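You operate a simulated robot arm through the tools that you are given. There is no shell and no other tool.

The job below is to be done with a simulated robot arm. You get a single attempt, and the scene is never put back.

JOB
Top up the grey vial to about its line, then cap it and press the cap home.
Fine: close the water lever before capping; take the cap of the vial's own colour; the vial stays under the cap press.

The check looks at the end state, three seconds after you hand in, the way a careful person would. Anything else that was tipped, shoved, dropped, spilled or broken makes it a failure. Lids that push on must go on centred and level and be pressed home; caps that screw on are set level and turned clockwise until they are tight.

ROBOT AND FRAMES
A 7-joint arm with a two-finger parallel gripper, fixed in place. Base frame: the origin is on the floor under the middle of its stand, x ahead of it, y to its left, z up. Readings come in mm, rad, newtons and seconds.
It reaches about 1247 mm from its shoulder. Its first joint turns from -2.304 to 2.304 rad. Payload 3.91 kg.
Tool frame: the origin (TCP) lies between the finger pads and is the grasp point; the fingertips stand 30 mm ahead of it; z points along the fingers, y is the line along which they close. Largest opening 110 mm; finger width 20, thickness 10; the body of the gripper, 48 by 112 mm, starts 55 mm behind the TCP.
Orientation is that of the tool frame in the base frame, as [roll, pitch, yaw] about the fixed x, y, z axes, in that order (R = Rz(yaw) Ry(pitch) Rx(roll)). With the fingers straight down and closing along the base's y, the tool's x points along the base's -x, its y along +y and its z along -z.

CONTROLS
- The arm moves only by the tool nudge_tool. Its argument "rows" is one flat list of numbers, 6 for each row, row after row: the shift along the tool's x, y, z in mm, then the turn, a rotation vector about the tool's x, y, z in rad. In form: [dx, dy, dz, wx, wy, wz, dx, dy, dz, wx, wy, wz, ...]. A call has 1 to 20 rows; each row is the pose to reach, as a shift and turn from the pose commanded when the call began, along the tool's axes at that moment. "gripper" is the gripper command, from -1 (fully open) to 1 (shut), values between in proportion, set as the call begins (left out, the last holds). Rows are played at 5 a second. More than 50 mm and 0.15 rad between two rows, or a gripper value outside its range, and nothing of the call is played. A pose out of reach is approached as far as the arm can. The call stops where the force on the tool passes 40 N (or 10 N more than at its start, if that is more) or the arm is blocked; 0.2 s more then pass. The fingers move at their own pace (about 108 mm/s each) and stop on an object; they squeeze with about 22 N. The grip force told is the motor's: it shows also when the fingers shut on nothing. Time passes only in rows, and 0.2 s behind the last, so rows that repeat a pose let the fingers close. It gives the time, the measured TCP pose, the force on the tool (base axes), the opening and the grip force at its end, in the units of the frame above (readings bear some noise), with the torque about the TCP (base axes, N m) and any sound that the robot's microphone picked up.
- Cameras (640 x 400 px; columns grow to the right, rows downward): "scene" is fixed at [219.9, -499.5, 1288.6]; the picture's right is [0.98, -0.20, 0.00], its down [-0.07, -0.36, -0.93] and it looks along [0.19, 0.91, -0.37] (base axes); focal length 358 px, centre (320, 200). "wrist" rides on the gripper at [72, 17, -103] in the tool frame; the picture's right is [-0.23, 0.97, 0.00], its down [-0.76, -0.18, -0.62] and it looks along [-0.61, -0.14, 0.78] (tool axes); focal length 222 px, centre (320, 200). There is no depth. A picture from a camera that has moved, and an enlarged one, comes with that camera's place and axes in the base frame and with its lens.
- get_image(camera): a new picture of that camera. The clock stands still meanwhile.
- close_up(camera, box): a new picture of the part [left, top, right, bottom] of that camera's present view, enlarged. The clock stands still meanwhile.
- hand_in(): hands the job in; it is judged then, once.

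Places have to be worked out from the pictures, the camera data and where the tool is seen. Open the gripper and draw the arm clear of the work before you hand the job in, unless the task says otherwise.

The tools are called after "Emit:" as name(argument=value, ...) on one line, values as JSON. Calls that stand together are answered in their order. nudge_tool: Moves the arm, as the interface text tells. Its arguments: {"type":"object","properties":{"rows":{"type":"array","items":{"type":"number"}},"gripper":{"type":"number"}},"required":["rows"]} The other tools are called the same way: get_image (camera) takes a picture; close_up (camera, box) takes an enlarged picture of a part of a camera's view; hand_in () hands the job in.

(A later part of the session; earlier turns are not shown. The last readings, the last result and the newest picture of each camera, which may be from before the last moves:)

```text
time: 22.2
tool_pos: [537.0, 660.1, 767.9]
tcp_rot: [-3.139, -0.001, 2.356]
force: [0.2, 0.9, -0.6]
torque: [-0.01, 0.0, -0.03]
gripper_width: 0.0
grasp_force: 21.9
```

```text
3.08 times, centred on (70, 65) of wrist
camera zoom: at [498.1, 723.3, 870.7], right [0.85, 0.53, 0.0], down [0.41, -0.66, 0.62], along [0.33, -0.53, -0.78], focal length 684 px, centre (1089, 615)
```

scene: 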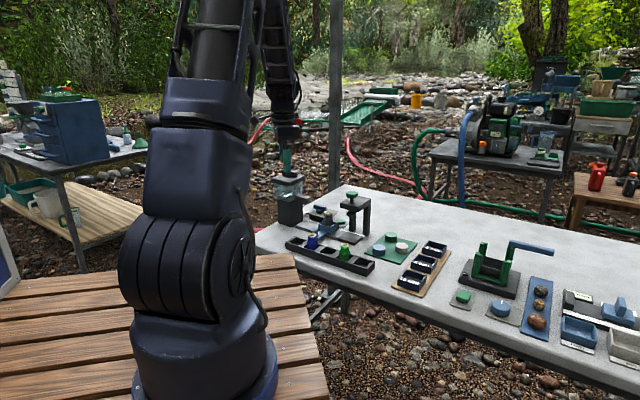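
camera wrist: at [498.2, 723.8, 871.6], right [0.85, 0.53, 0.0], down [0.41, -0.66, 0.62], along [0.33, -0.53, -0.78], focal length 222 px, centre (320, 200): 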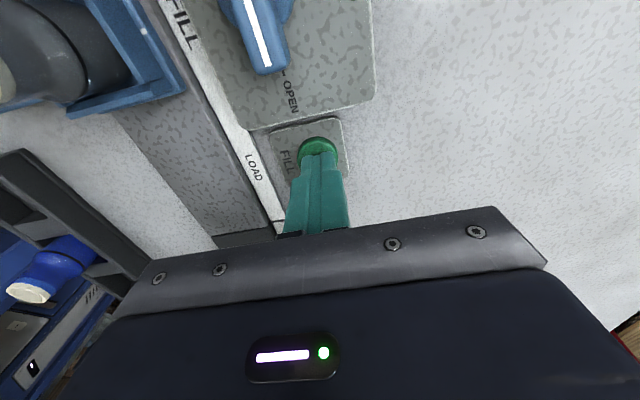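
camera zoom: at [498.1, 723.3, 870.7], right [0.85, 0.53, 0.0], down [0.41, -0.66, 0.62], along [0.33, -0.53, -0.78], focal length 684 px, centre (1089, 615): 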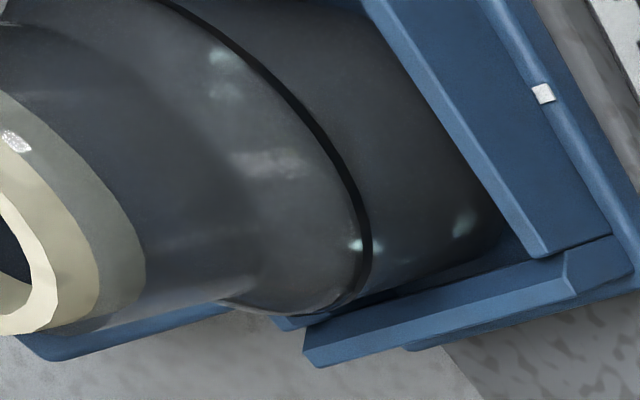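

The level is hard to read in the grey glass, so I hold the button about half a second more and compare pictures while the clock stands still.

Emit:
nudge_tool(rows=[0, 0, 8, 0, 0, 0, 0, 0, 8, 0, 0, 0, 0, 0, 8, 0, 0, 0])

Emit:
close_up(camera="scene", box=[301, 204, 314, 218])

Emit:
close_up(camera="wrist", box=[0, 0, 140, 130])

```text
time: 23.0
tool_pos: [536.7, 661.1, 760.7]
tcp_rot: [3.141, -0.002, 2.356]
force: [0.5, -0.5, 2.7]
torque: [-0.03, 0.01, -0.02]
gripper_width: 0.1
grasp_force: 22.2
heard: click
```

```text
16.00 times, centred on (308, 211) of scene
camera zoom: at [219.9, -499.5, 1288.6], right [0.98, -0.2, 0.0], down [-0.07, -0.36, -0.93], along [0.19, 0.91, -0.37], focal length 5721 px, centre (520, 24)
```

zoom: 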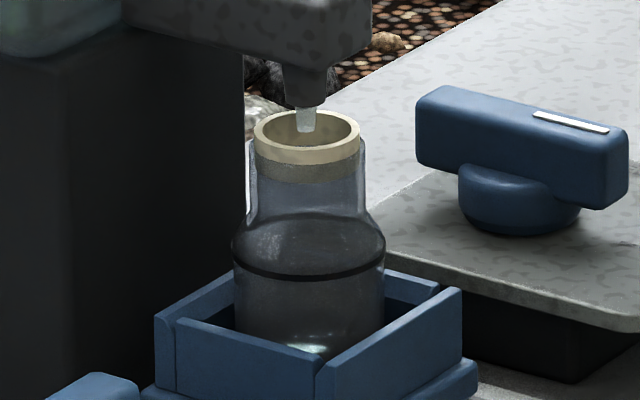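

```text
3.08 times, centred on (70, 65) of wrist
camera zoom: at [498.0, 724.0, 863.3], right [0.85, 0.53, 0.0], down [0.41, -0.66, 0.62], along [0.33, -0.53, -0.78], focal length 684 px, centre (1089, 615)
```

zoom: 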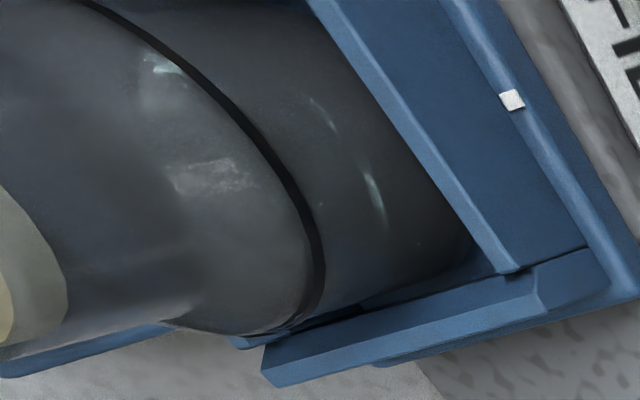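

The glint inside the glass (the water surface) has moved toward the ring but is still below it. I hold for another 0.6 s.

Emit:
nudge_tool(rows=[0, 0, 0, 0, 0, 0, 0, 0, 0, 0, 0, 0])

Emit:
close_up(camera="scene", box=[301, 204, 314, 218])

Emit:
close_up(camera="wrist", box=[0, 0, 140, 130])

```text
time: 23.6
tool_pos: [537.3, 659.7, 761.3]
tcp_rot: [3.141, -0.001, 2.357]
force: [-1.0, -0.3, 1.7]
torque: [0.01, 0.02, -0.01]
gripper_width: 0.0
grasp_force: 22.2
```

```text
16.00 times, centred on (308, 211) of scene
camera zoom: at [219.9, -499.5, 1288.6], right [0.98, -0.2, 0.0], down [-0.07, -0.36, -0.93], along [0.19, 0.91, -0.37], focal length 5721 px, centre (520, 24)
```

zoom: 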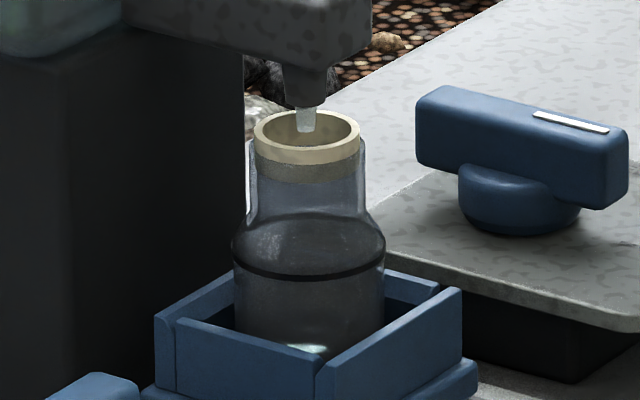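

```text
3.08 times, centred on (70, 65) of wrist
camera zoom: at [498.1, 723.9, 863.3], right [0.85, 0.53, 0.0], down [0.41, -0.66, 0.62], along [0.33, -0.53, -0.78], focal length 684 px, centre (1089, 615)
```

zoom: 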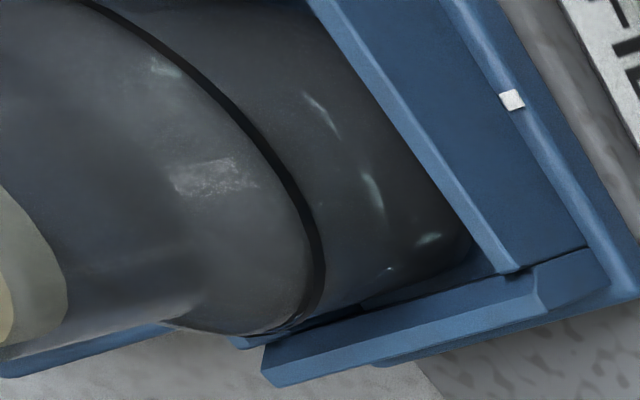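

The surface arc is creeping toward the ring slowly. I hold another second.

Emit:
nudge_tool(rows=[0, 0, 0, 0, 0, 0, 0, 0, 0, 0, 0, 0, 0, 0, 0, 0, 0, 0, 0, 0, 0, 0, 0, 0])

Emit:
close_up(camera="scene", box=[301, 204, 314, 218])

Emit:
close_up(camera="wrist", box=[0, 0, 140, 130])

```text
time: 24.6
tool_pos: [536.5, 659.8, 760.4]
tcp_rot: [-3.141, 0.0, 2.356]
force: [0.1, 0.4, 1.4]
torque: [0.0, 0.0, 0.0]
gripper_width: 0.3
grasp_force: 22.2
```

```text
16.00 times, centred on (308, 211) of scene
camera zoom: at [219.9, -499.5, 1288.6], right [0.98, -0.2, 0.0], down [-0.07, -0.36, -0.93], along [0.19, 0.91, -0.37], focal length 5721 px, centre (520, 24)
```

zoom: 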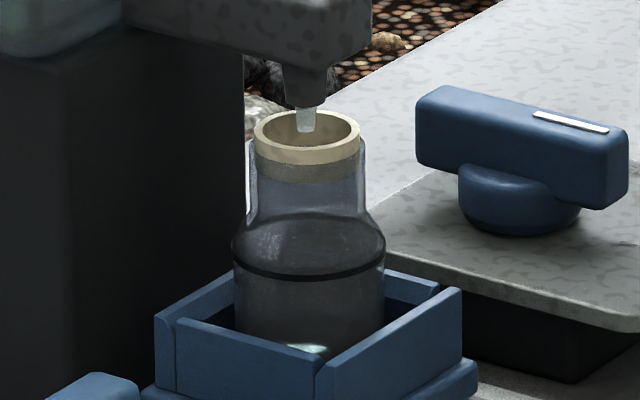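

```text
3.08 times, centred on (70, 65) of wrist
camera zoom: at [498.1, 723.9, 863.3], right [0.85, 0.53, 0.0], down [0.41, -0.66, 0.62], along [0.33, -0.53, -0.78], focal length 684 px, centre (1089, 615)
```

zoom: 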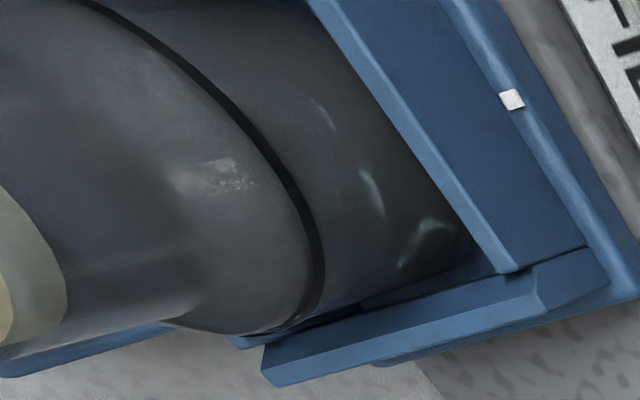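

The picture is ambiguous, so I release the button to stop the flow and look at the vial from other zooms before adding more.

Emit:
nudge_tool(rows=[0, 0, -10, 0, 0, 0])

Emit:
close_up(camera="wrist", box=[40, 0, 130, 110])

Emit:
close_up(camera="scene", box=[298, 207, 318, 220])

```text
time: 25.0
tool_pos: [536.8, 661.2, 769.7]
tcp_rot: [-3.141, -0.001, 2.355]
force: [-0.3, 0.6, -0.1]
torque: [-0.02, 0.0, 0.03]
gripper_width: 0.2
grasp_force: 22.1
```

```text
3.64 times, centred on (85, 55) of wrist
camera zoom: at [497.7, 724.7, 872.8], right [0.85, 0.53, 0.0], down [0.41, -0.66, 0.62], along [0.33, -0.53, -0.78], focal length 808 px, centre (1174, 727)
```

zoom: 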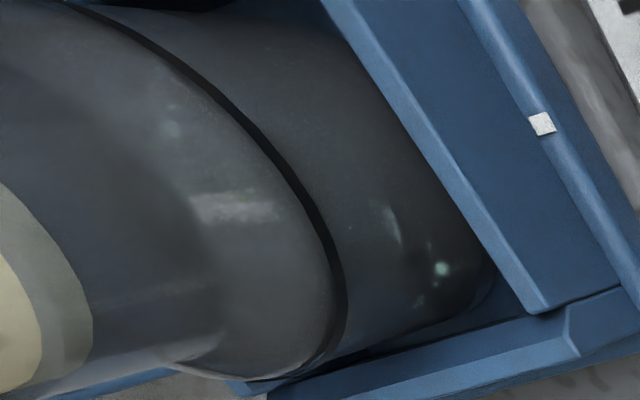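

```text
16.00 times, centred on (308, 214) of scene
camera zoom: at [219.9, -499.5, 1288.6], right [0.98, -0.2, 0.0], down [-0.07, -0.36, -0.93], along [0.19, 0.91, -0.37], focal length 5721 px, centre (512, -16)
```

zoom: 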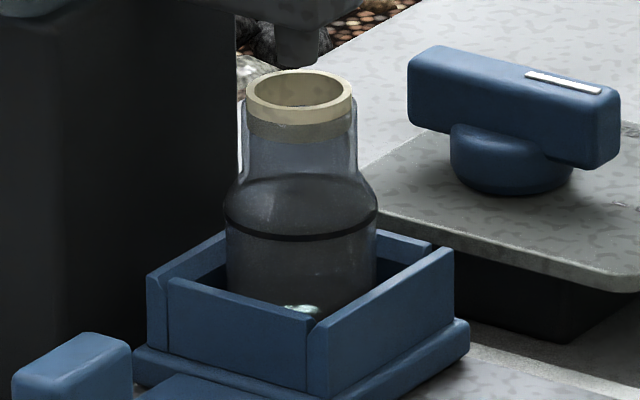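

I can't judge the level reliably from these angles. I'll take a near-horizontal side view of the vial with the wrist camera: first lift, swing to the robot side and turn back to the first yaw.

Emit:
nudge_tool(rows=[0, 0, -45, 0, 0, 0, 0, 0, -90, 0, 0, 0, 0, 0, -135, 0, 0, 0, 0, 0, -180, 0, 0, 0, 0, 0, -225, 0, 0, 0, 10, -22, -225, 0, 0, -0.143, 20, -44, -225, 0, 0, -0.286, 30, -66, -225, 0, 0, -0.429, 40, -88, -225, 0, 0, -0.571, 50, -110, -225, 0, 0, -0.714, 60, -132, -225, 0, 0, -0.857, 70, -154, -225, 0, 0, -1.0, 80, -176, -225, 0, 0, -1.143, 90, -198, -225, 0, 0, -1.286, 100, -220, -225, 0, 0, -1.429, 107, -241, -225, 0, 0, -1.571, 107, -241, -225, 0, 0, -1.571])

```text
time: 28.6
tool_pos: [290.2, 565.3, 997.2]
tcp_rot: [3.141, 0.001, -2.355]
force: [0.8, -0.5, -0.3]
torque: [0.03, 0.01, 0.02]
gripper_width: 0.0
grasp_force: 21.8
```

Now I tilt the tool 40° so the camera looks nearly level across the track, then lower to about z = 800, clear of the handle and rack.

Emit:
nudge_tool(rows=[0, 0, 0, 0, -0.14, 0, 0, 0, 10, 0, -0.28, 0, 0, 0, 20, 0, -0.42, 0, 0, 0, 40, 0, -0.56, 0, 0, 0, 60, 0, -0.7, 0, 0, 0, 100, 0, -0.7, 0, 0, 0, 140, 0, -0.7, 0, 0, 0, 175, 0, -0.7, 0, 0, 0, 195, 0, -0.7, 0, 0, 0, 195, 0, -0.7, 0])

Emit:
get_image(camera="wrist")

Emit:
close_up(camera="scene", box=[235, 140, 385, 260])

```text
time: 30.8
tool_pos: [289.7, 565.3, 801.8]
tcp_rot: [3.141, 0.7, -2.355]
force: [0.5, 0.2, -0.3]
torque: [-0.01, -0.02, 0.01]
gripper_width: 0.2
grasp_force: 22.1
```

```text
taken
camera wrist: at [192.9, 491.6, 833.6], right [-0.57, 0.81, 0.15], down [0.25, 0.0, 0.97], along [0.78, 0.59, -0.21], focal length 222 px, centre (320, 200)
```

wrist: 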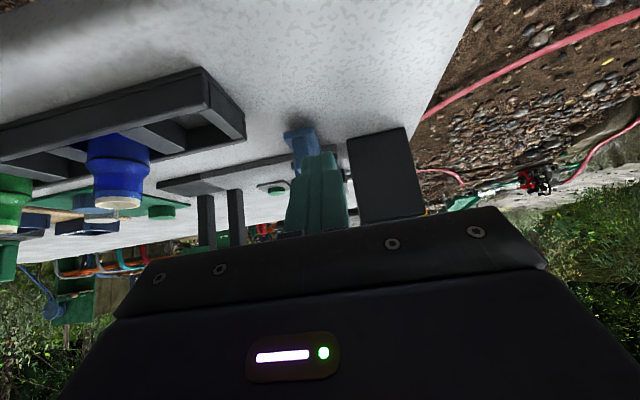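

```text
3.33 times, centred on (310, 200) of scene
camera zoom: at [219.9, -499.5, 1288.6], right [0.98, -0.2, 0.0], down [-0.07, -0.36, -0.93], along [0.19, 0.91, -0.37], focal length 1192 px, centre (353, 200)
```

zoom: 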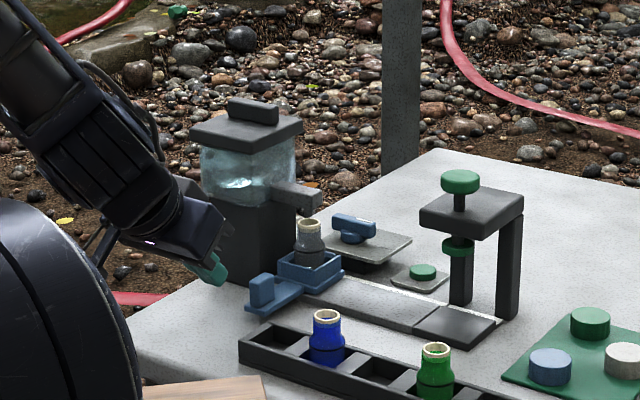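

The closed fingers hide the vial. I open them fully to look between them.

Emit:
nudge_tool(rows=[0, 0, 0, 0, 0, 0, 0, 0, 0, 0, 0, 0, 0, 0, 0, 0, 0, 0], gripper=-1)

Emit:
get_image(camera="wrist")

Emit:
close_up(camera="wrist", box=[270, 120, 380, 230])

```text
time: 31.6
tool_pos: [291.1, 565.7, 803.2]
tcp_rot: [3.14, 0.7, -2.355]
force: [-0.3, -0.1, 0.3]
torque: [0.02, 0.0, 0.01]
gripper_width: 110.2
grasp_force: 0.2
```

```text
taken
camera wrist: at [193.0, 491.5, 833.8], right [-0.57, 0.81, 0.15], down [0.25, 0.0, 0.97], along [0.78, 0.58, -0.21], focal length 222 px, centre (320, 200)
```

wrist: 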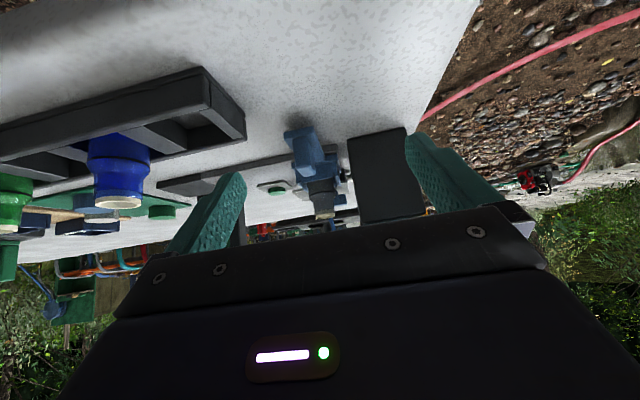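

```text
3.64 times, centred on (325, 175) of wrist
camera zoom: at [193.0, 491.5, 833.8], right [-0.57, 0.81, 0.15], down [0.25, 0.0, 0.97], along [0.78, 0.58, -0.21], focal length 808 px, centre (302, 291)
```

zoom: 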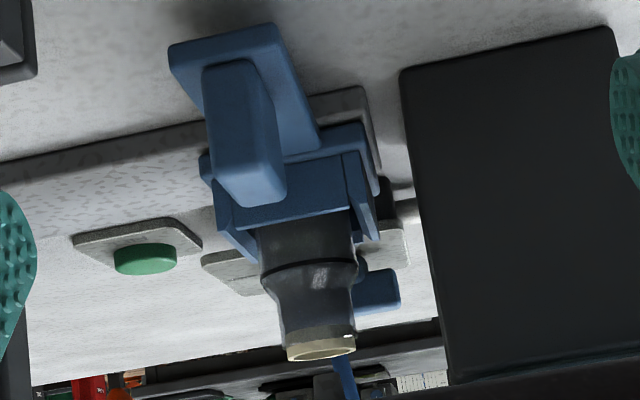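

Now the vial is seen nearly side-on (upside-down picture). I zoom in hard on its body.

Emit:
close_up(camera="wrist", box=[308, 172, 342, 222])

Emit:
close_up(camera="wrist", box=[310, 176, 340, 202])

```text
8.00 times, centred on (325, 197) of wrist
camera zoom: at [193.0, 491.5, 833.8], right [-0.57, 0.81, 0.15], down [0.25, 0.0, 0.97], along [0.78, 0.58, -0.21], focal length 1777 px, centre (280, 224)
```

zoom: 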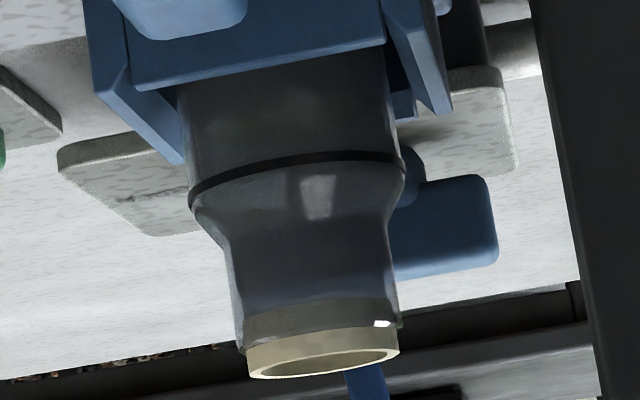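

```text
15.38 times, centred on (325, 189) of wrist
camera zoom: at [193.0, 491.5, 833.8], right [-0.57, 0.81, 0.15], down [0.25, 0.0, 0.97], along [0.78, 0.58, -0.21], focal length 3417 px, centre (243, 369)
```

zoom: 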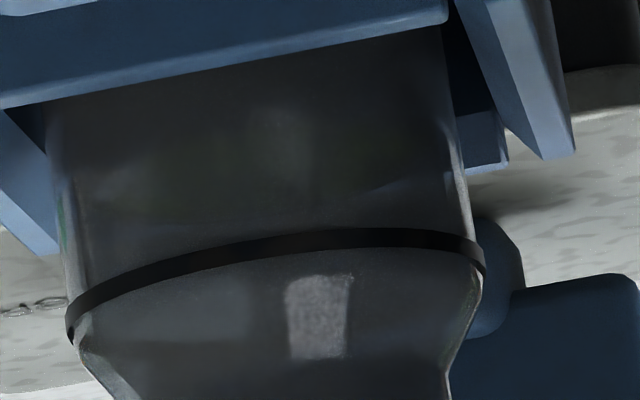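

The glass is dark and the level isn't plain. For reference I look at how liquid shows in the other vials, and at a different crop of this vial.

Emit:
close_up(camera="scene", box=[338, 240, 352, 256])

Emit:
close_up(camera="wrist", box=[80, 125, 160, 215])

Emit:
close_up(camera="wrist", box=[315, 180, 335, 196])

```text
16.00 times, centred on (345, 248) of scene
camera zoom: at [219.9, -499.5, 1288.6], right [0.98, -0.2, 0.0], down [-0.07, -0.36, -0.93], along [0.19, 0.91, -0.37], focal length 5721 px, centre (-80, -568)
```

zoom: 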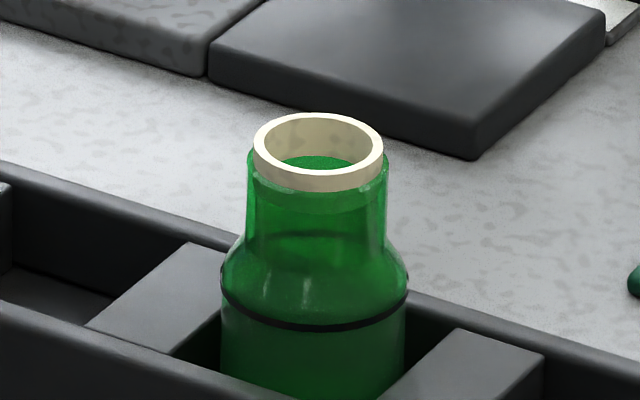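

```text
4.44 times, centred on (120, 170) of wrist
camera zoom: at [193.0, 491.5, 833.8], right [-0.57, 0.81, 0.15], down [0.25, 0.0, 0.97], along [0.78, 0.58, -0.21], focal length 987 px, centre (1209, 333)
```

zoom: 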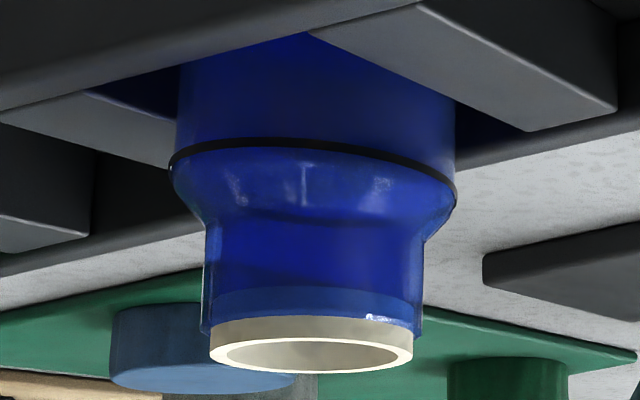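

```text
16.00 times, centred on (325, 188) of wrist
camera zoom: at [193.0, 491.5, 833.8], right [-0.57, 0.81, 0.15], down [0.25, 0.0, 0.97], along [0.78, 0.58, -0.21], focal length 3554 px, centre (240, 392)
```

zoom: 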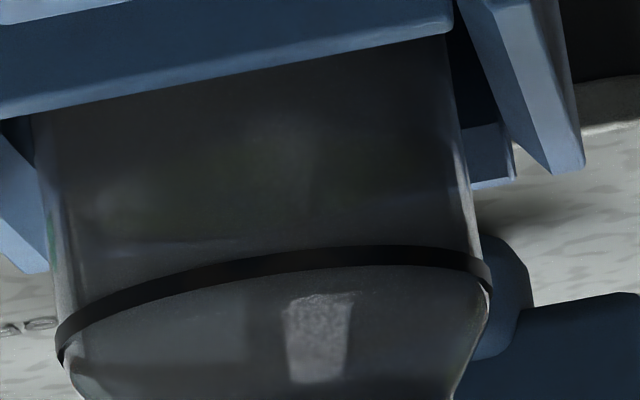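

The level still isn't plain from the side. I go back to a vertical tool on the robot side at about 38° from vertical, where I can see into the mouth past the spout.

Emit:
nudge_tool(rows=[-19.3, 0, -22.9, 0, 0.1, 0, -38.7, 0, -45.9, 0, 0.24, 0, -62.5, 0, -74.2, 0, 0.38, 0, -77.8, -2, -61.3, 0, 0.52, 0, -93.1, -4, -48.4, 0, 0.64, 0, -107.6, -4, -36.2, 0, 0.7, 0, -107.6, -4, -36.2, 0, 0.7, 0])

Emit:
get_image(camera="wrist")

```text
time: 33.2
tool_pos: [337.2, 605.0, 899.5]
tcp_rot: [3.141, -0.001, -2.354]
force: [0.3, 0.1, 0.3]
torque: [0.03, -0.03, 0.0]
gripper_width: 110.1
grasp_force: 0.1
```

```text
taken
camera wrist: at [273.6, 565.4, 1001.1], right [-0.53, 0.85, 0.0], down [0.66, 0.41, 0.62], along [0.53, 0.33, -0.78], focal length 222 px, centre (320, 200)
```

wrist: 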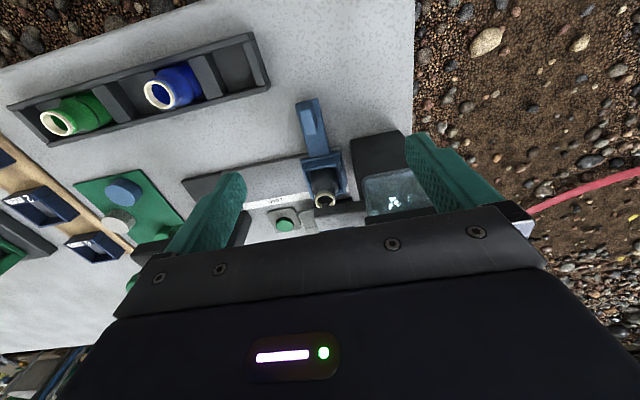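

The mouth is visible past the spout. I zoom into it.

Emit:
close_up(camera="wrist", box=[305, 180, 345, 215])

Emit:
close_up(camera="wrist", box=[315, 186, 337, 210])

Emit:
close_up(camera="wrist", box=[30, 60, 210, 150])

```text
11.43 times, centred on (325, 198) of wrist
camera zoom: at [273.6, 565.4, 1001.1], right [-0.53, 0.85, 0.0], down [0.66, 0.41, 0.62], along [0.53, 0.33, -0.78], focal length 2538 px, centre (263, 229)
```

zoom: 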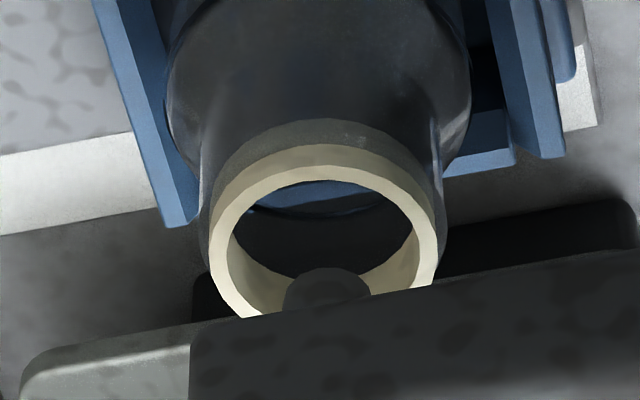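

```text
16.00 times, centred on (326, 198) of wrist
camera zoom: at [273.6, 565.4, 1001.1], right [-0.53, 0.85, 0.0], down [0.66, 0.41, 0.62], along [0.53, 0.33, -0.78], focal length 3554 px, centre (224, 232)
```

zoom: 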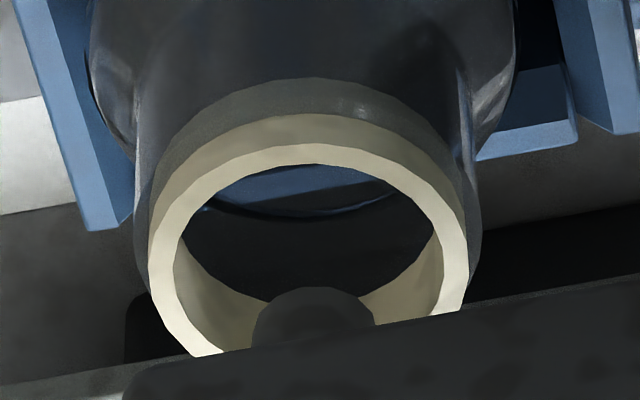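

```text
3.56 times, centred on (120, 105) of wrist
camera zoom: at [273.6, 565.4, 1001.1], right [-0.53, 0.85, 0.0], down [0.66, 0.41, 0.62], along [0.53, 0.33, -0.78], focal length 790 px, centre (1031, 538)
```

zoom: 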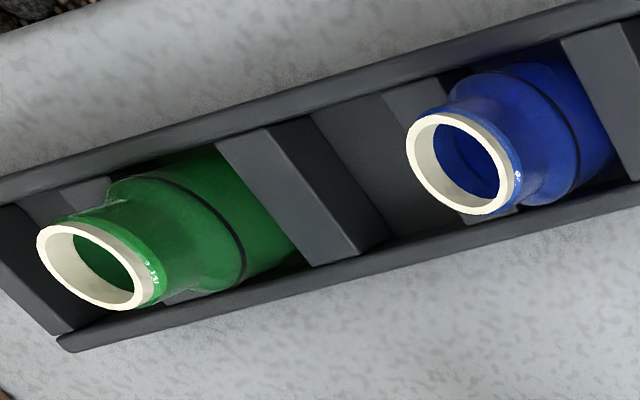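

The inside view shows the black ring with the blue tray wall behind the glass below it, and no water surface within about 6 mm under the ring yet. The flow must be slow. I go back to the button with shut fingers.

Emit:
nudge_tool(rows=[0, 0, -50, 0, 0, 0, 0, 0, -100, 0, 0, 0, -16, -9, -100, 0, 0, 0.143, -32, -18, -100, 0, 0, 0.286, -49, -28, -100, 0, 0, 0.429, -65, -37, -100, 0, 0, 0.571, -82, -46, -100, 0, 0, 0.714, -98, -56, -100, 0, 0, 0.857, -115, -65, -100, 0, 0, 1.0, -131, -74, -100, 0, 0, 1.143, -148, -84, -100, 0, 0, 1.286, -164, -93, -100, 0, 0, 1.429, -180.5, -102, -100, 0, 0, 1.571, -180.5, -102, -60, 0, 0, 1.571, -180.5, -102, -15, 0, 0, 1.571, -180.5, -102, 30, 0, 0, 1.571, -180.5, -102, 70, 0, 0, 1.571, -180.5, -102, 100, 0, 0, 1.571, -180.5, -102, 100, 0, 0, 1.571], gripper=1)

```text
time: 37.2
tool_pos: [537.9, 657.8, 798.5]
tcp_rot: [-3.141, 0.0, 2.356]
force: [1.1, 0.6, 0.3]
torque: [0.03, 0.03, 0.01]
gripper_width: 0.0
grasp_force: 21.6
```

Close to the button again. I trim the position and come down to just above it.

Emit:
nudge_tool(rows=[2.4, 1.1, 15, 0, 0, 0, 2.4, 1.1, 29, 0, 0, 0, 2.4, 1.1, 29, 0, 0, 0])

Emit:
close_up(camera="wrist", box=[0, 0, 140, 130])

```text
time: 38.0
tool_pos: [534.9, 661.5, 768.9]
tcp_rot: [-3.142, 0.0, 2.356]
force: [-0.4, 0.3, 0.5]
torque: [-0.04, 0.01, 0.06]
gripper_width: 0.1
grasp_force: 22.0
```

```text
3.08 times, centred on (70, 65) of wrist
camera zoom: at [496.3, 724.8, 870.8], right [0.85, 0.53, 0.0], down [0.41, -0.66, 0.62], along [0.33, -0.53, -0.78], focal length 684 px, centre (1089, 615)
```

zoom: 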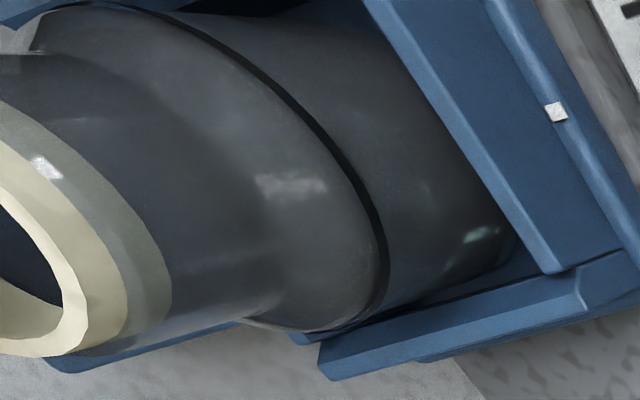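

The button is just below the tips. I press and hold for about 1.2 s, then compare.

Emit:
nudge_tool(rows=[0, 0, 8, 0, 0, 0, 0, 0, 8, 0, 0, 0, 0, 0, 8, 0, 0, 0, 0, 0, 8, 0, 0, 0, 0, 0, 8, 0, 0, 0])

Emit:
close_up(camera="wrist", box=[0, 0, 140, 130])

Emit:
close_up(camera="scene", box=[301, 204, 314, 218])

```text
time: 39.2
tool_pos: [534.4, 661.2, 760.6]
tcp_rot: [-3.142, -0.001, 2.356]
force: [1.8, 0.0, 2.6]
torque: [-0.02, -0.04, -0.02]
gripper_width: 0.0
grasp_force: 22.1
heard: click
```

```text
3.08 times, centred on (70, 65) of wrist
camera zoom: at [495.6, 724.9, 862.8], right [0.85, 0.53, 0.0], down [0.41, -0.66, 0.62], along [0.33, -0.53, -0.78], focal length 684 px, centre (1089, 615)
```

zoom: 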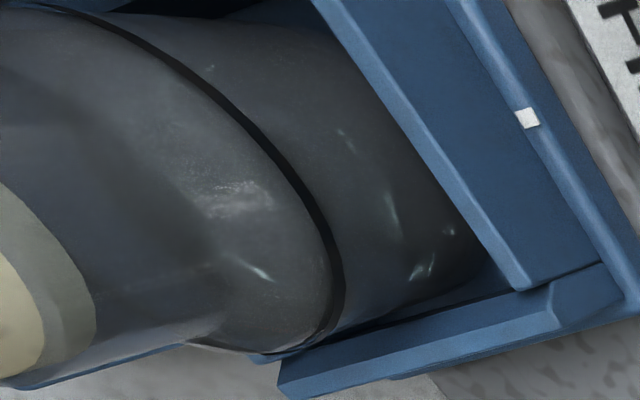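

```text
16.00 times, centred on (308, 211) of scene
camera zoom: at [219.9, -499.5, 1288.6], right [0.98, -0.2, 0.0], down [-0.07, -0.36, -0.93], along [0.19, 0.91, -0.37], focal length 5721 px, centre (520, 24)
```

zoom: 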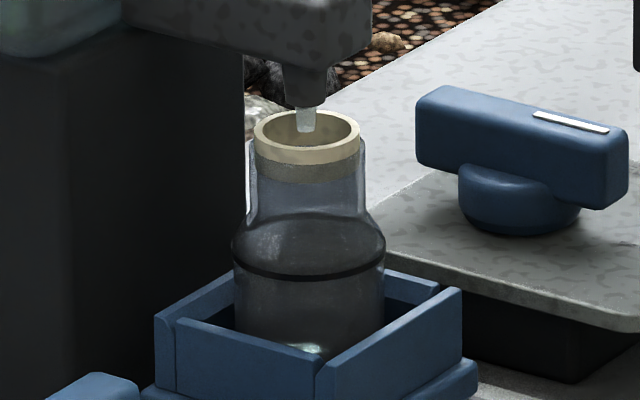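

The pour continues steadily with no visible sign of the surface near the ring. I keep holding for about 1.4 s and compare again.

Emit:
nudge_tool(rows=[0, 0, 0, 0, 0, 0, 0, 0, 0, 0, 0, 0, 0, 0, 0, 0, 0, 0, 0, 0, 0, 0, 0, 0, 0, 0, 0, 0, 0, 0, 0, 0, 0, 0, 0, 0])

Emit:
close_up(camera="wrist", box=[0, 0, 140, 130])

Emit:
close_up(camera="scene", box=[301, 204, 314, 218])

```text
time: 40.6
tool_pos: [534.1, 661.8, 760.2]
tcp_rot: [3.141, 0.0, 2.357]
force: [-0.1, 0.1, 1.7]
torque: [0.01, -0.04, 0.02]
gripper_width: 0.0
grasp_force: 21.9
```

```text
3.08 times, centred on (70, 65) of wrist
camera zoom: at [495.5, 724.9, 862.7], right [0.85, 0.53, 0.0], down [0.41, -0.66, 0.62], along [0.33, -0.53, -0.78], focal length 684 px, centre (1089, 615)
```

zoom: 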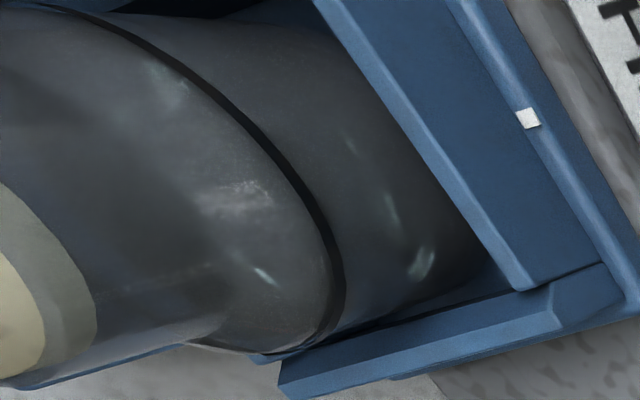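

```text
16.00 times, centred on (308, 211) of scene
camera zoom: at [219.9, -499.5, 1288.6], right [0.98, -0.2, 0.0], down [-0.07, -0.36, -0.93], along [0.19, 0.91, -0.37], focal length 5721 px, centre (520, 24)
```

zoom: 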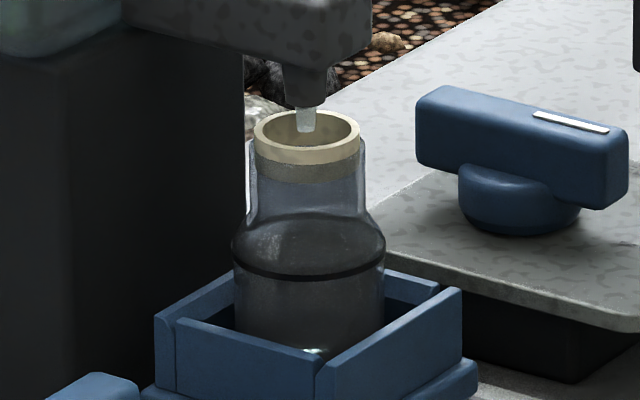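

I can't see the surface from here, so I stop the pour and lift. Then I look into the mouth from the robot side at a steeper angle, about 31° off vertical, where the far inner wall shows to about 12 mm below the ring.

Emit:
nudge_tool(rows=[0, 0, -20, 0, 0, 0, 0, 0, -60, 0, 0, 0, 0, 0, -105, 0, 0, 0, 0, 0, -150, 0, 0, 0, 0, 0, -195, 0, 0, 0, 0, 0, -235, 0, 0, 0, 9, -16, -235, 0, 0, -0.143, 18, -33, -235, 0, 0, -0.286, 27, -49, -235, 0, 0, -0.429, 36, -66, -235, 0, 0, -0.571, 45, -82, -235, 0, 0, -0.714, 55, -99, -235, 0, 0, -0.857, 64, -115, -235, 0, 0, -1.0, 73, -132, -235, 0, 0, -1.143, 82, -148, -230, 0, 0, -1.286, 91, -165, -220, 0, 0, -1.429, 100, -181, -210, 0, 0, -1.571, 100, -181, -180, 0, 0, -1.571, 100, -181, -180, 0, 0, -1.571])

Emit:
nudge_tool(rows=[0, 0, 0, 0, 0.065, 0, 0, 0, 0, 0, 0.13, 0, 0, 0, 0, 0, 0.13, 0], gripper=-1)

Emit:
get_image(camera="wrist")

```text
time: 44.6
tool_pos: [334.9, 605.1, 941.8]
tcp_rot: [-3.141, 0.0, -2.355]
force: [-0.3, 0.7, 0.8]
torque: [0.03, -0.02, 0.01]
gripper_width: 0.0
grasp_force: 21.9
```

```text
time: 45.4
tool_pos: [335.3, 605.3, 942.9]
tcp_rot: [-3.14, -0.13, -2.355]
force: [0.6, 0.7, 0.6]
torque: [0.01, -0.01, 0.0]
gripper_width: 109.9
grasp_force: 0.1
```

```text
taken
camera wrist: at [282.0, 576.2, 1053.2], right [-0.53, 0.85, -0.03], down [0.72, 0.47, 0.52], along [0.45, 0.25, -0.85], focal length 222 px, centre (320, 200)
```

wrist: 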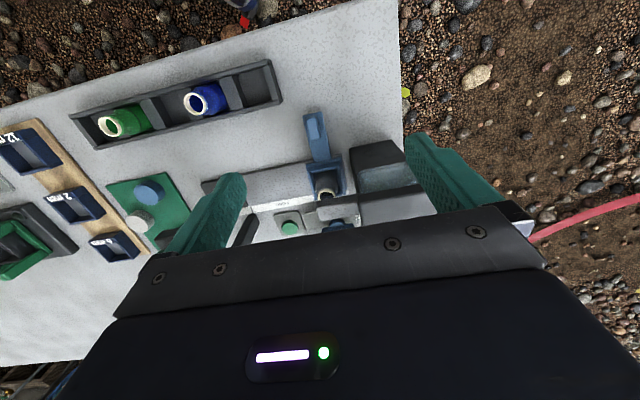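

The mouth shows at about (327, 192). I zoom all the way in.

Emit:
close_up(camera="wrist", box=[312, 178, 342, 206])

Emit:
close_up(camera="wrist", box=[180, 80, 230, 120])

```text
14.29 times, centred on (327, 192) of wrist
camera zoom: at [282.0, 576.2, 1053.2], right [-0.53, 0.85, -0.03], down [0.72, 0.47, 0.52], along [0.45, 0.25, -0.85], focal length 3173 px, centre (220, 314)
```

zoom: 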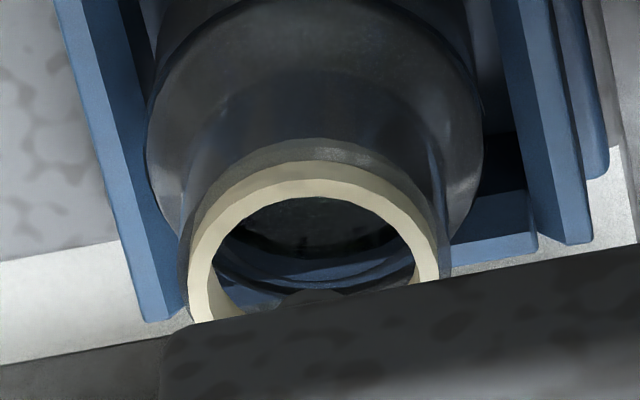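

```text
10.00 times, centred on (205, 100) of wrist
camera zoom: at [282.0, 576.2, 1053.2], right [-0.53, 0.85, -0.03], down [0.72, 0.47, 0.52], along [0.45, 0.25, -0.85], focal length 2221 px, centre (1470, 1200)
```

zoom: 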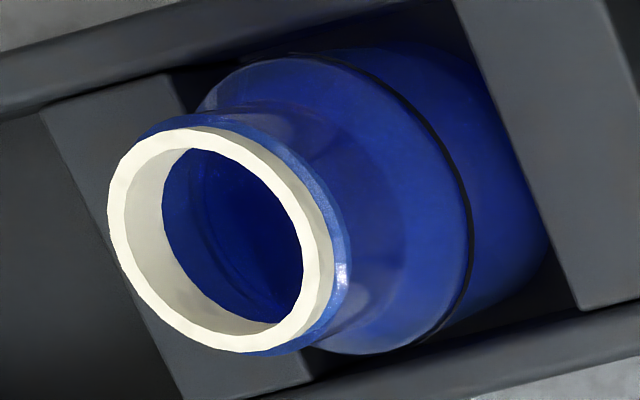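

Inside the mouth a dark disc ends in an arc about 3 mm below the ring arc on the far wall (z ≈ 762 against ≈ 765), probably the water surface. I verify by parallax with a steeper view.

Emit:
nudge_tool(rows=[0, 0, -10, 0, 0.05, 0, 0, 0, -20, 0, 0.1, 0, 0, 0, -20, 0, 0.1, 0])

Emit:
get_image(camera="wrist")

Emit:
close_up(camera="wrist", box=[310, 178, 340, 206])

```text
time: 46.2
tool_pos: [337.9, 607.3, 961.3]
tcp_rot: [3.141, -0.231, -2.356]
force: [-0.8, -0.6, 0.2]
torque: [0.01, -0.01, 0.0]
gripper_width: 110.0
grasp_force: 0.1
```

```text
taken
camera wrist: at [291.7, 586.2, 1078.0], right [-0.53, 0.84, -0.05], down [0.75, 0.5, 0.43], along [0.39, 0.19, -0.9], focal length 222 px, centre (320, 200)
```

wrist: 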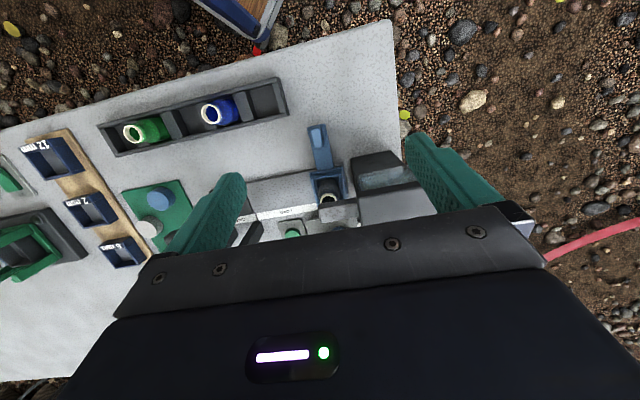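

```text
14.29 times, centred on (325, 192) of wrist
camera zoom: at [291.7, 586.2, 1078.0], right [-0.53, 0.84, -0.05], down [0.75, 0.5, 0.43], along [0.39, 0.19, -0.9], focal length 3173 px, centre (249, 314)
```

zoom: 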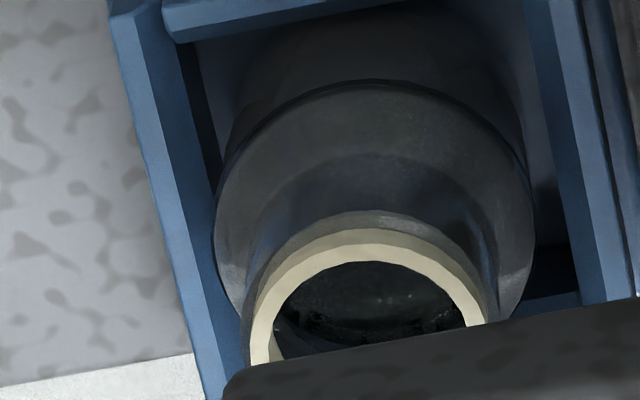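

The two angles don't agree tightly. I zoom to the maximum on the mouth interior in this steeper view.

Emit:
close_up(camera="wrist", box=[318, 194, 338, 206])

```text
16.00 times, centred on (328, 200) of wrist
camera zoom: at [291.7, 586.2, 1078.0], right [-0.53, 0.84, -0.05], down [0.75, 0.5, 0.43], along [0.39, 0.19, -0.9], focal length 3554 px, centre (192, 200)
```

zoom: 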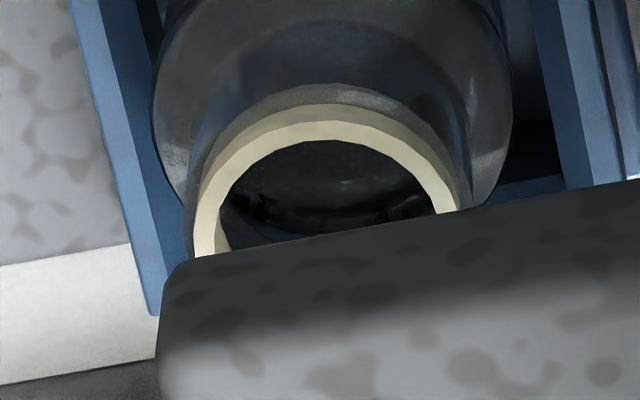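

Both views put the boundary near z ≈ 764, against a ring at about 768, so the water seems a few mm short. I go back for a short measured press; first I straighten the tool.

Emit:
nudge_tool(rows=[0, 0, 0, 0, -0.115, 0, 0, 0, 0, 0, -0.231, 0, 0, 0, 0, 0, -0.231, 0], gripper=1)

Emit:
nudge_tool(rows=[0, 0, -40, 0, 0, 0, -16, -9, -40, 0, 0, 0.143, -32, -18, -40, 0, 0, 0.286, -48, -28, -40, 0, 0, 0.429, -64, -37, -40, 0, 0, 0.571, -81, -46, -40, 0, 0, 0.714, -97, -56, -40, 0, 0, 0.857, -113, -65, -40, 0, 0, 1.0, -129, -74, -40, 0, 0, 1.143, -145, -84, -40, 0, 0, 1.286, -161, -93, -40, 0, 0, 1.429, -177, -102, -40, 0, 0, 1.571, -177, -102, 0, 0, 0, 1.571, -177, -102, 45, 0, 0, 1.571, -177, -102, 90, 0, 0, 1.571, -177, -102, 130, 0, 0, 1.571, -177, -102, 160, 0, 0, 1.571, -177, -102, 160, 0, 0, 1.571])

```text
time: 47.0
tool_pos: [337.5, 607.1, 960.3]
tcp_rot: [-3.14, 0.003, -2.356]
force: [-0.8, -0.3, -0.1]
torque: [-0.05, -0.02, 0.0]
gripper_width: 0.0
grasp_force: 21.9
```

```text
time: 50.8
tool_pos: [534.1, 660.3, 801.4]
tcp_rot: [3.139, 0.0, 2.357]
force: [0.2, -0.5, 0.0]
torque: [0.01, -0.01, 0.01]
gripper_width: 0.2
grasp_force: 21.9
```

Positioned above the button. I do one timed press of about 0.8 s, with the release in the same call.

Emit:
nudge_tool(rows=[-1, 1.7, 16, 0, 0, 0, -1, 1.7, 31, 0, 0, 0, -1, 1.7, 40.5, 0, 0, 0, -1, 1.7, 40.5, 0, 0, 0, -1, 1.7, 40.5, 0, 0, 0, -1, 1.7, 40.5, 0, 0, 0, -1, 1.7, 31, 0, 0, 0, -1, 1.7, 25, 0, 0, 0])

Emit:
close_up(camera="scene", box=[301, 204, 314, 218])

```text
time: 52.6
tool_pos: [535.8, 660.7, 778.1]
tcp_rot: [3.141, 0.0, 2.356]
force: [0.8, -0.5, -0.2]
torque: [-0.03, -0.02, 0.0]
gripper_width: 0.0
grasp_force: 21.5
heard: click
```

```text
16.00 times, centred on (308, 211) of scene
camera zoom: at [219.9, -499.5, 1288.6], right [0.98, -0.2, 0.0], down [-0.07, -0.36, -0.93], along [0.19, 0.91, -0.37], focal length 5721 px, centre (520, 24)
```

zoom: 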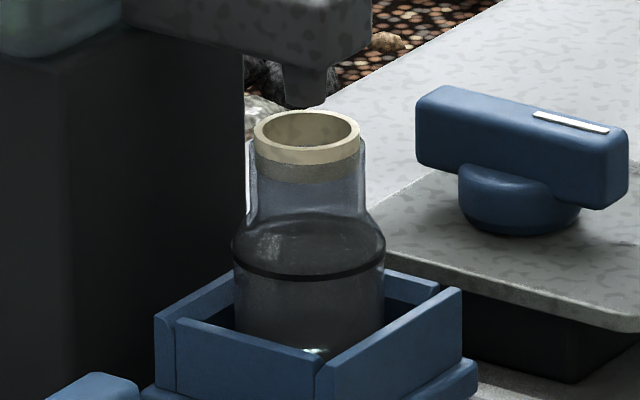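

I look into the mouth again from the same 31° vantage to measure the change.

Emit:
nudge_tool(rows=[0, 0, -45, 0, 0, 0, 0, 0, -90, 0, 0, 0, 0, 0, -135, 0, 0, 0, 0, 0, -180, 0, 0, 0, 0, 0, -222, 0, 0, 0, 9, -16, -222, 0, 0, -0.143, 18, -33, -222, 0, 0, -0.286, 28, -49, -222, 0, 0, -0.429, 37, -66, -222, 0, 0, -0.571, 46, -82, -222, 0, 0, -0.714, 56, -99, -222, 0, 0, -0.857, 65, -115, -222, 0, 0, -1.0, 75, -132, -222, 0, 0, -1.143, 84, -148, -222, 0, 0, -1.286, 93, -165, -210, 0, 0, -1.429, 102.7, -181.4, -190, 0, 0, -1.571, 102.7, -181.4, -164, 0, 0, -1.571, 102.7, -181.4, -164, 0, 0, -1.571])

Emit:
nudge_tool(rows=[0, 0, 0, 0, 0.065, 0, 0, 0, 0, 0, 0.13, 0, 0, 0, 0, 0, 0.13, 0], gripper=-1)

Emit:
close_up(camera="wrist", box=[312, 178, 342, 206])

```text
time: 56.4
tool_pos: [335.9, 606.3, 939.9]
tcp_rot: [3.141, 0.002, -2.355]
force: [-0.1, -0.3, 0.4]
torque: [-0.02, 0.0, 0.0]
gripper_width: 0.0
grasp_force: 21.7
```

```text
time: 57.2
tool_pos: [337.1, 606.1, 940.9]
tcp_rot: [-3.14, -0.13, -2.356]
force: [0.6, -1.1, 0.1]
torque: [-0.03, 0.04, 0.04]
gripper_width: 110.1
grasp_force: 0.1
```

```text
14.29 times, centred on (327, 192) of wrist
camera zoom: at [282.6, 576.1, 1051.0], right [-0.53, 0.85, -0.03], down [0.72, 0.47, 0.52], along [0.45, 0.25, -0.85], focal length 3173 px, centre (220, 314)
```

zoom: 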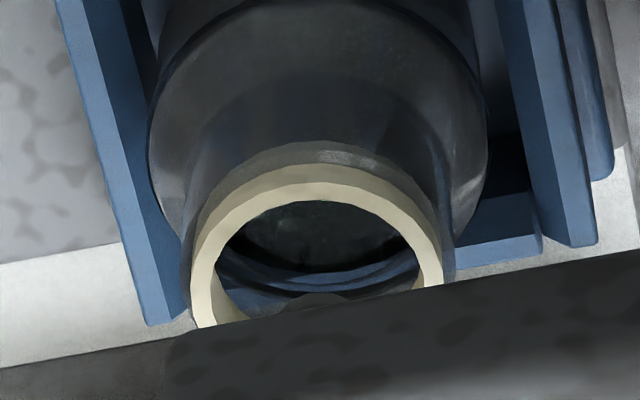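

The dark disc's edge has moved visibly toward the ring, so it is the water surface, rising about 3 mm per 0.8 s. I zoom in to see how far it is from the ring now.

Emit:
close_up(camera="wrist", box=[320, 188, 338, 200])

Emit:
close_up(camera="scene", box=[303, 206, 313, 216])

```text
16.00 times, centred on (329, 194) of wrist
camera zoom: at [282.6, 576.1, 1051.0], right [-0.53, 0.85, -0.03], down [0.72, 0.47, 0.52], along [0.45, 0.25, -0.85], focal length 3554 px, centre (176, 296)
```

zoom: 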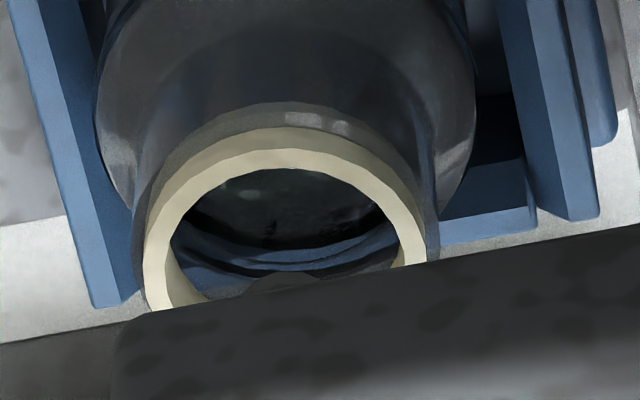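

```text
16.00 times, centred on (308, 211) of scene
camera zoom: at [219.9, -499.5, 1288.6], right [0.98, -0.2, 0.0], down [-0.07, -0.36, -0.93], along [0.19, 0.91, -0.37], focal length 5721 px, centre (512, 24)
```

zoom: 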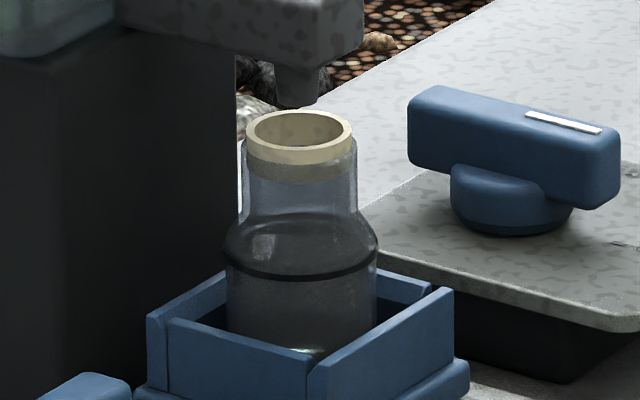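

The water edge now sits within about 1–2 mm of the ring. I check from the shallower 38° view used earlier, where the clear crescent below the ring should be filling in.

Emit:
nudge_tool(rows=[-2.6, 0, 20, 0, -0.065, 0, -5.3, 0, 40.7, 0, -0.13, 0, -5.3, 0, 40.7, 0, -0.13, 0])

Emit:
close_up(camera="wrist", box=[315, 186, 337, 210])

```text
time: 58.0
tool_pos: [334.6, 604.8, 898.2]
tcp_rot: [3.141, 0.002, -2.356]
force: [-0.3, -1.1, -0.7]
torque: [0.02, 0.02, -0.03]
gripper_width: 109.9
grasp_force: 0.1
```

```text
16.00 times, centred on (326, 198) of wrist
camera zoom: at [271.5, 565.3, 1000.7], right [-0.53, 0.85, 0.0], down [0.66, 0.41, 0.62], along [0.53, 0.33, -0.78], focal length 3554 px, centre (224, 232)
```

zoom: 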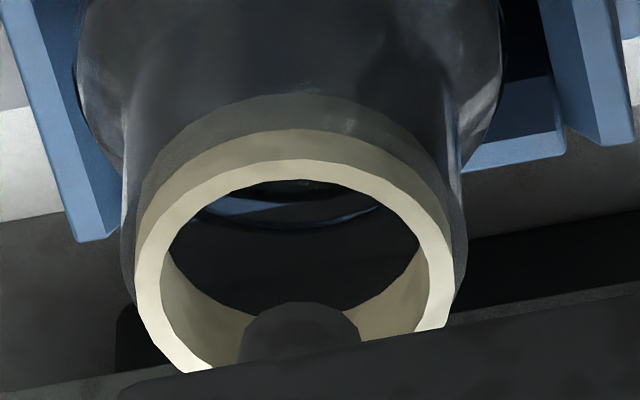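

From both views the surface is roughly 1–3 mm under the ring, rising about 3.4 mm per second. One more short press of about 0.5 s should bring it to the line, so I return to the button.

Emit:
nudge_tool(rows=[0, 0, -50, 0, 0, 0, 0, 0, -100, 0, 0, 0, -16, -9, -100, 0, 0, 0.143, -33, -18, -100, 0, 0, 0.286, -49, -28, -100, 0, 0, 0.429, -66, -37, -100, 0, 0, 0.571, -82, -46, -100, 0, 0, 0.714, -99, -56, -100, 0, 0, 0.857, -115, -65, -100, 0, 0, 1.0, -132, -74, -100, 0, 0, 1.143, -149, -84, -100, 0, 0, 1.286, -165, -93, -100, 0, 0, 1.429, -182, -102.7, -100, 0, 0, 1.571, -182, -102.7, -60, 0, 0, 1.571, -182, -102.7, -15, 0, 0, 1.571, -182, -102.7, 30, 0, 0, 1.571, -182, -102.7, 70, 0, 0, 1.571, -182, -102.7, 98, 0, 0, 1.571, -182, -102.7, 98, 0, 0, 1.571], gripper=1)

```text
time: 62.0
tool_pos: [536.4, 660.4, 800.9]
tcp_rot: [3.14, 0.001, 2.356]
force: [-0.5, -0.8, 0.0]
torque: [0.0, -0.01, 0.01]
gripper_width: 0.0
grasp_force: 21.9
```

Directly above the button. I press for roughly 0.5 s and release within one call.

Emit:
nudge_tool(rows=[0, 0, 16, 0, 0, 0, 0, 0, 30.5, 0, 0, 0, 0, 0, 40, 0, 0, 0, 0, 0, 40, 0, 0, 0, 0, 0, 40, 0, 0, 0, 0, 0, 30, 0, 0, 0, 0, 0, 20, 0, 0, 0])

Emit:
close_up(camera="scene", box=[303, 206, 313, 216])

Emit:
close_up(camera="wrist", box=[0, 0, 140, 130])

```text
time: 63.6
tool_pos: [535.3, 661.8, 782.0]
tcp_rot: [-3.141, -0.001, 2.356]
force: [0.0, 0.6, 0.9]
torque: [0.0, 0.0, 0.01]
gripper_width: 0.0
grasp_force: 21.4
heard: click
```

```text
16.00 times, centred on (308, 211) of scene
camera zoom: at [219.9, -499.5, 1288.6], right [0.98, -0.2, 0.0], down [-0.07, -0.36, -0.93], along [0.19, 0.91, -0.37], focal length 5721 px, centre (512, 24)
```

zoom: 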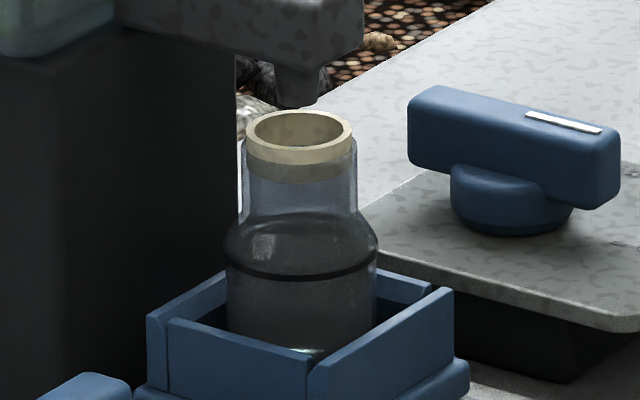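

```text
3.08 times, centred on (70, 65) of wrist
camera zoom: at [496.7, 724.5, 884.1], right [0.85, 0.53, 0.0], down [0.41, -0.66, 0.62], along [0.33, -0.53, -0.78], focal length 684 px, centre (1089, 615)
```

zoom: 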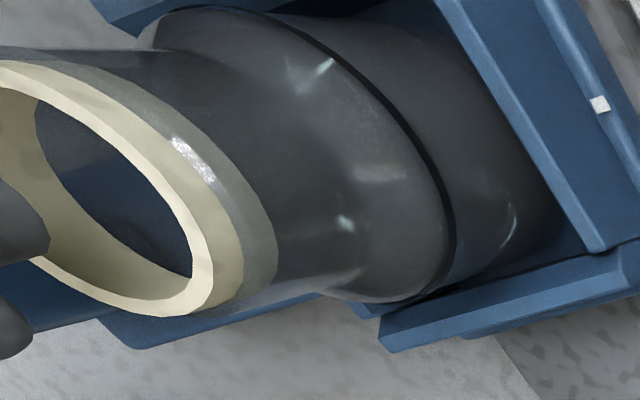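

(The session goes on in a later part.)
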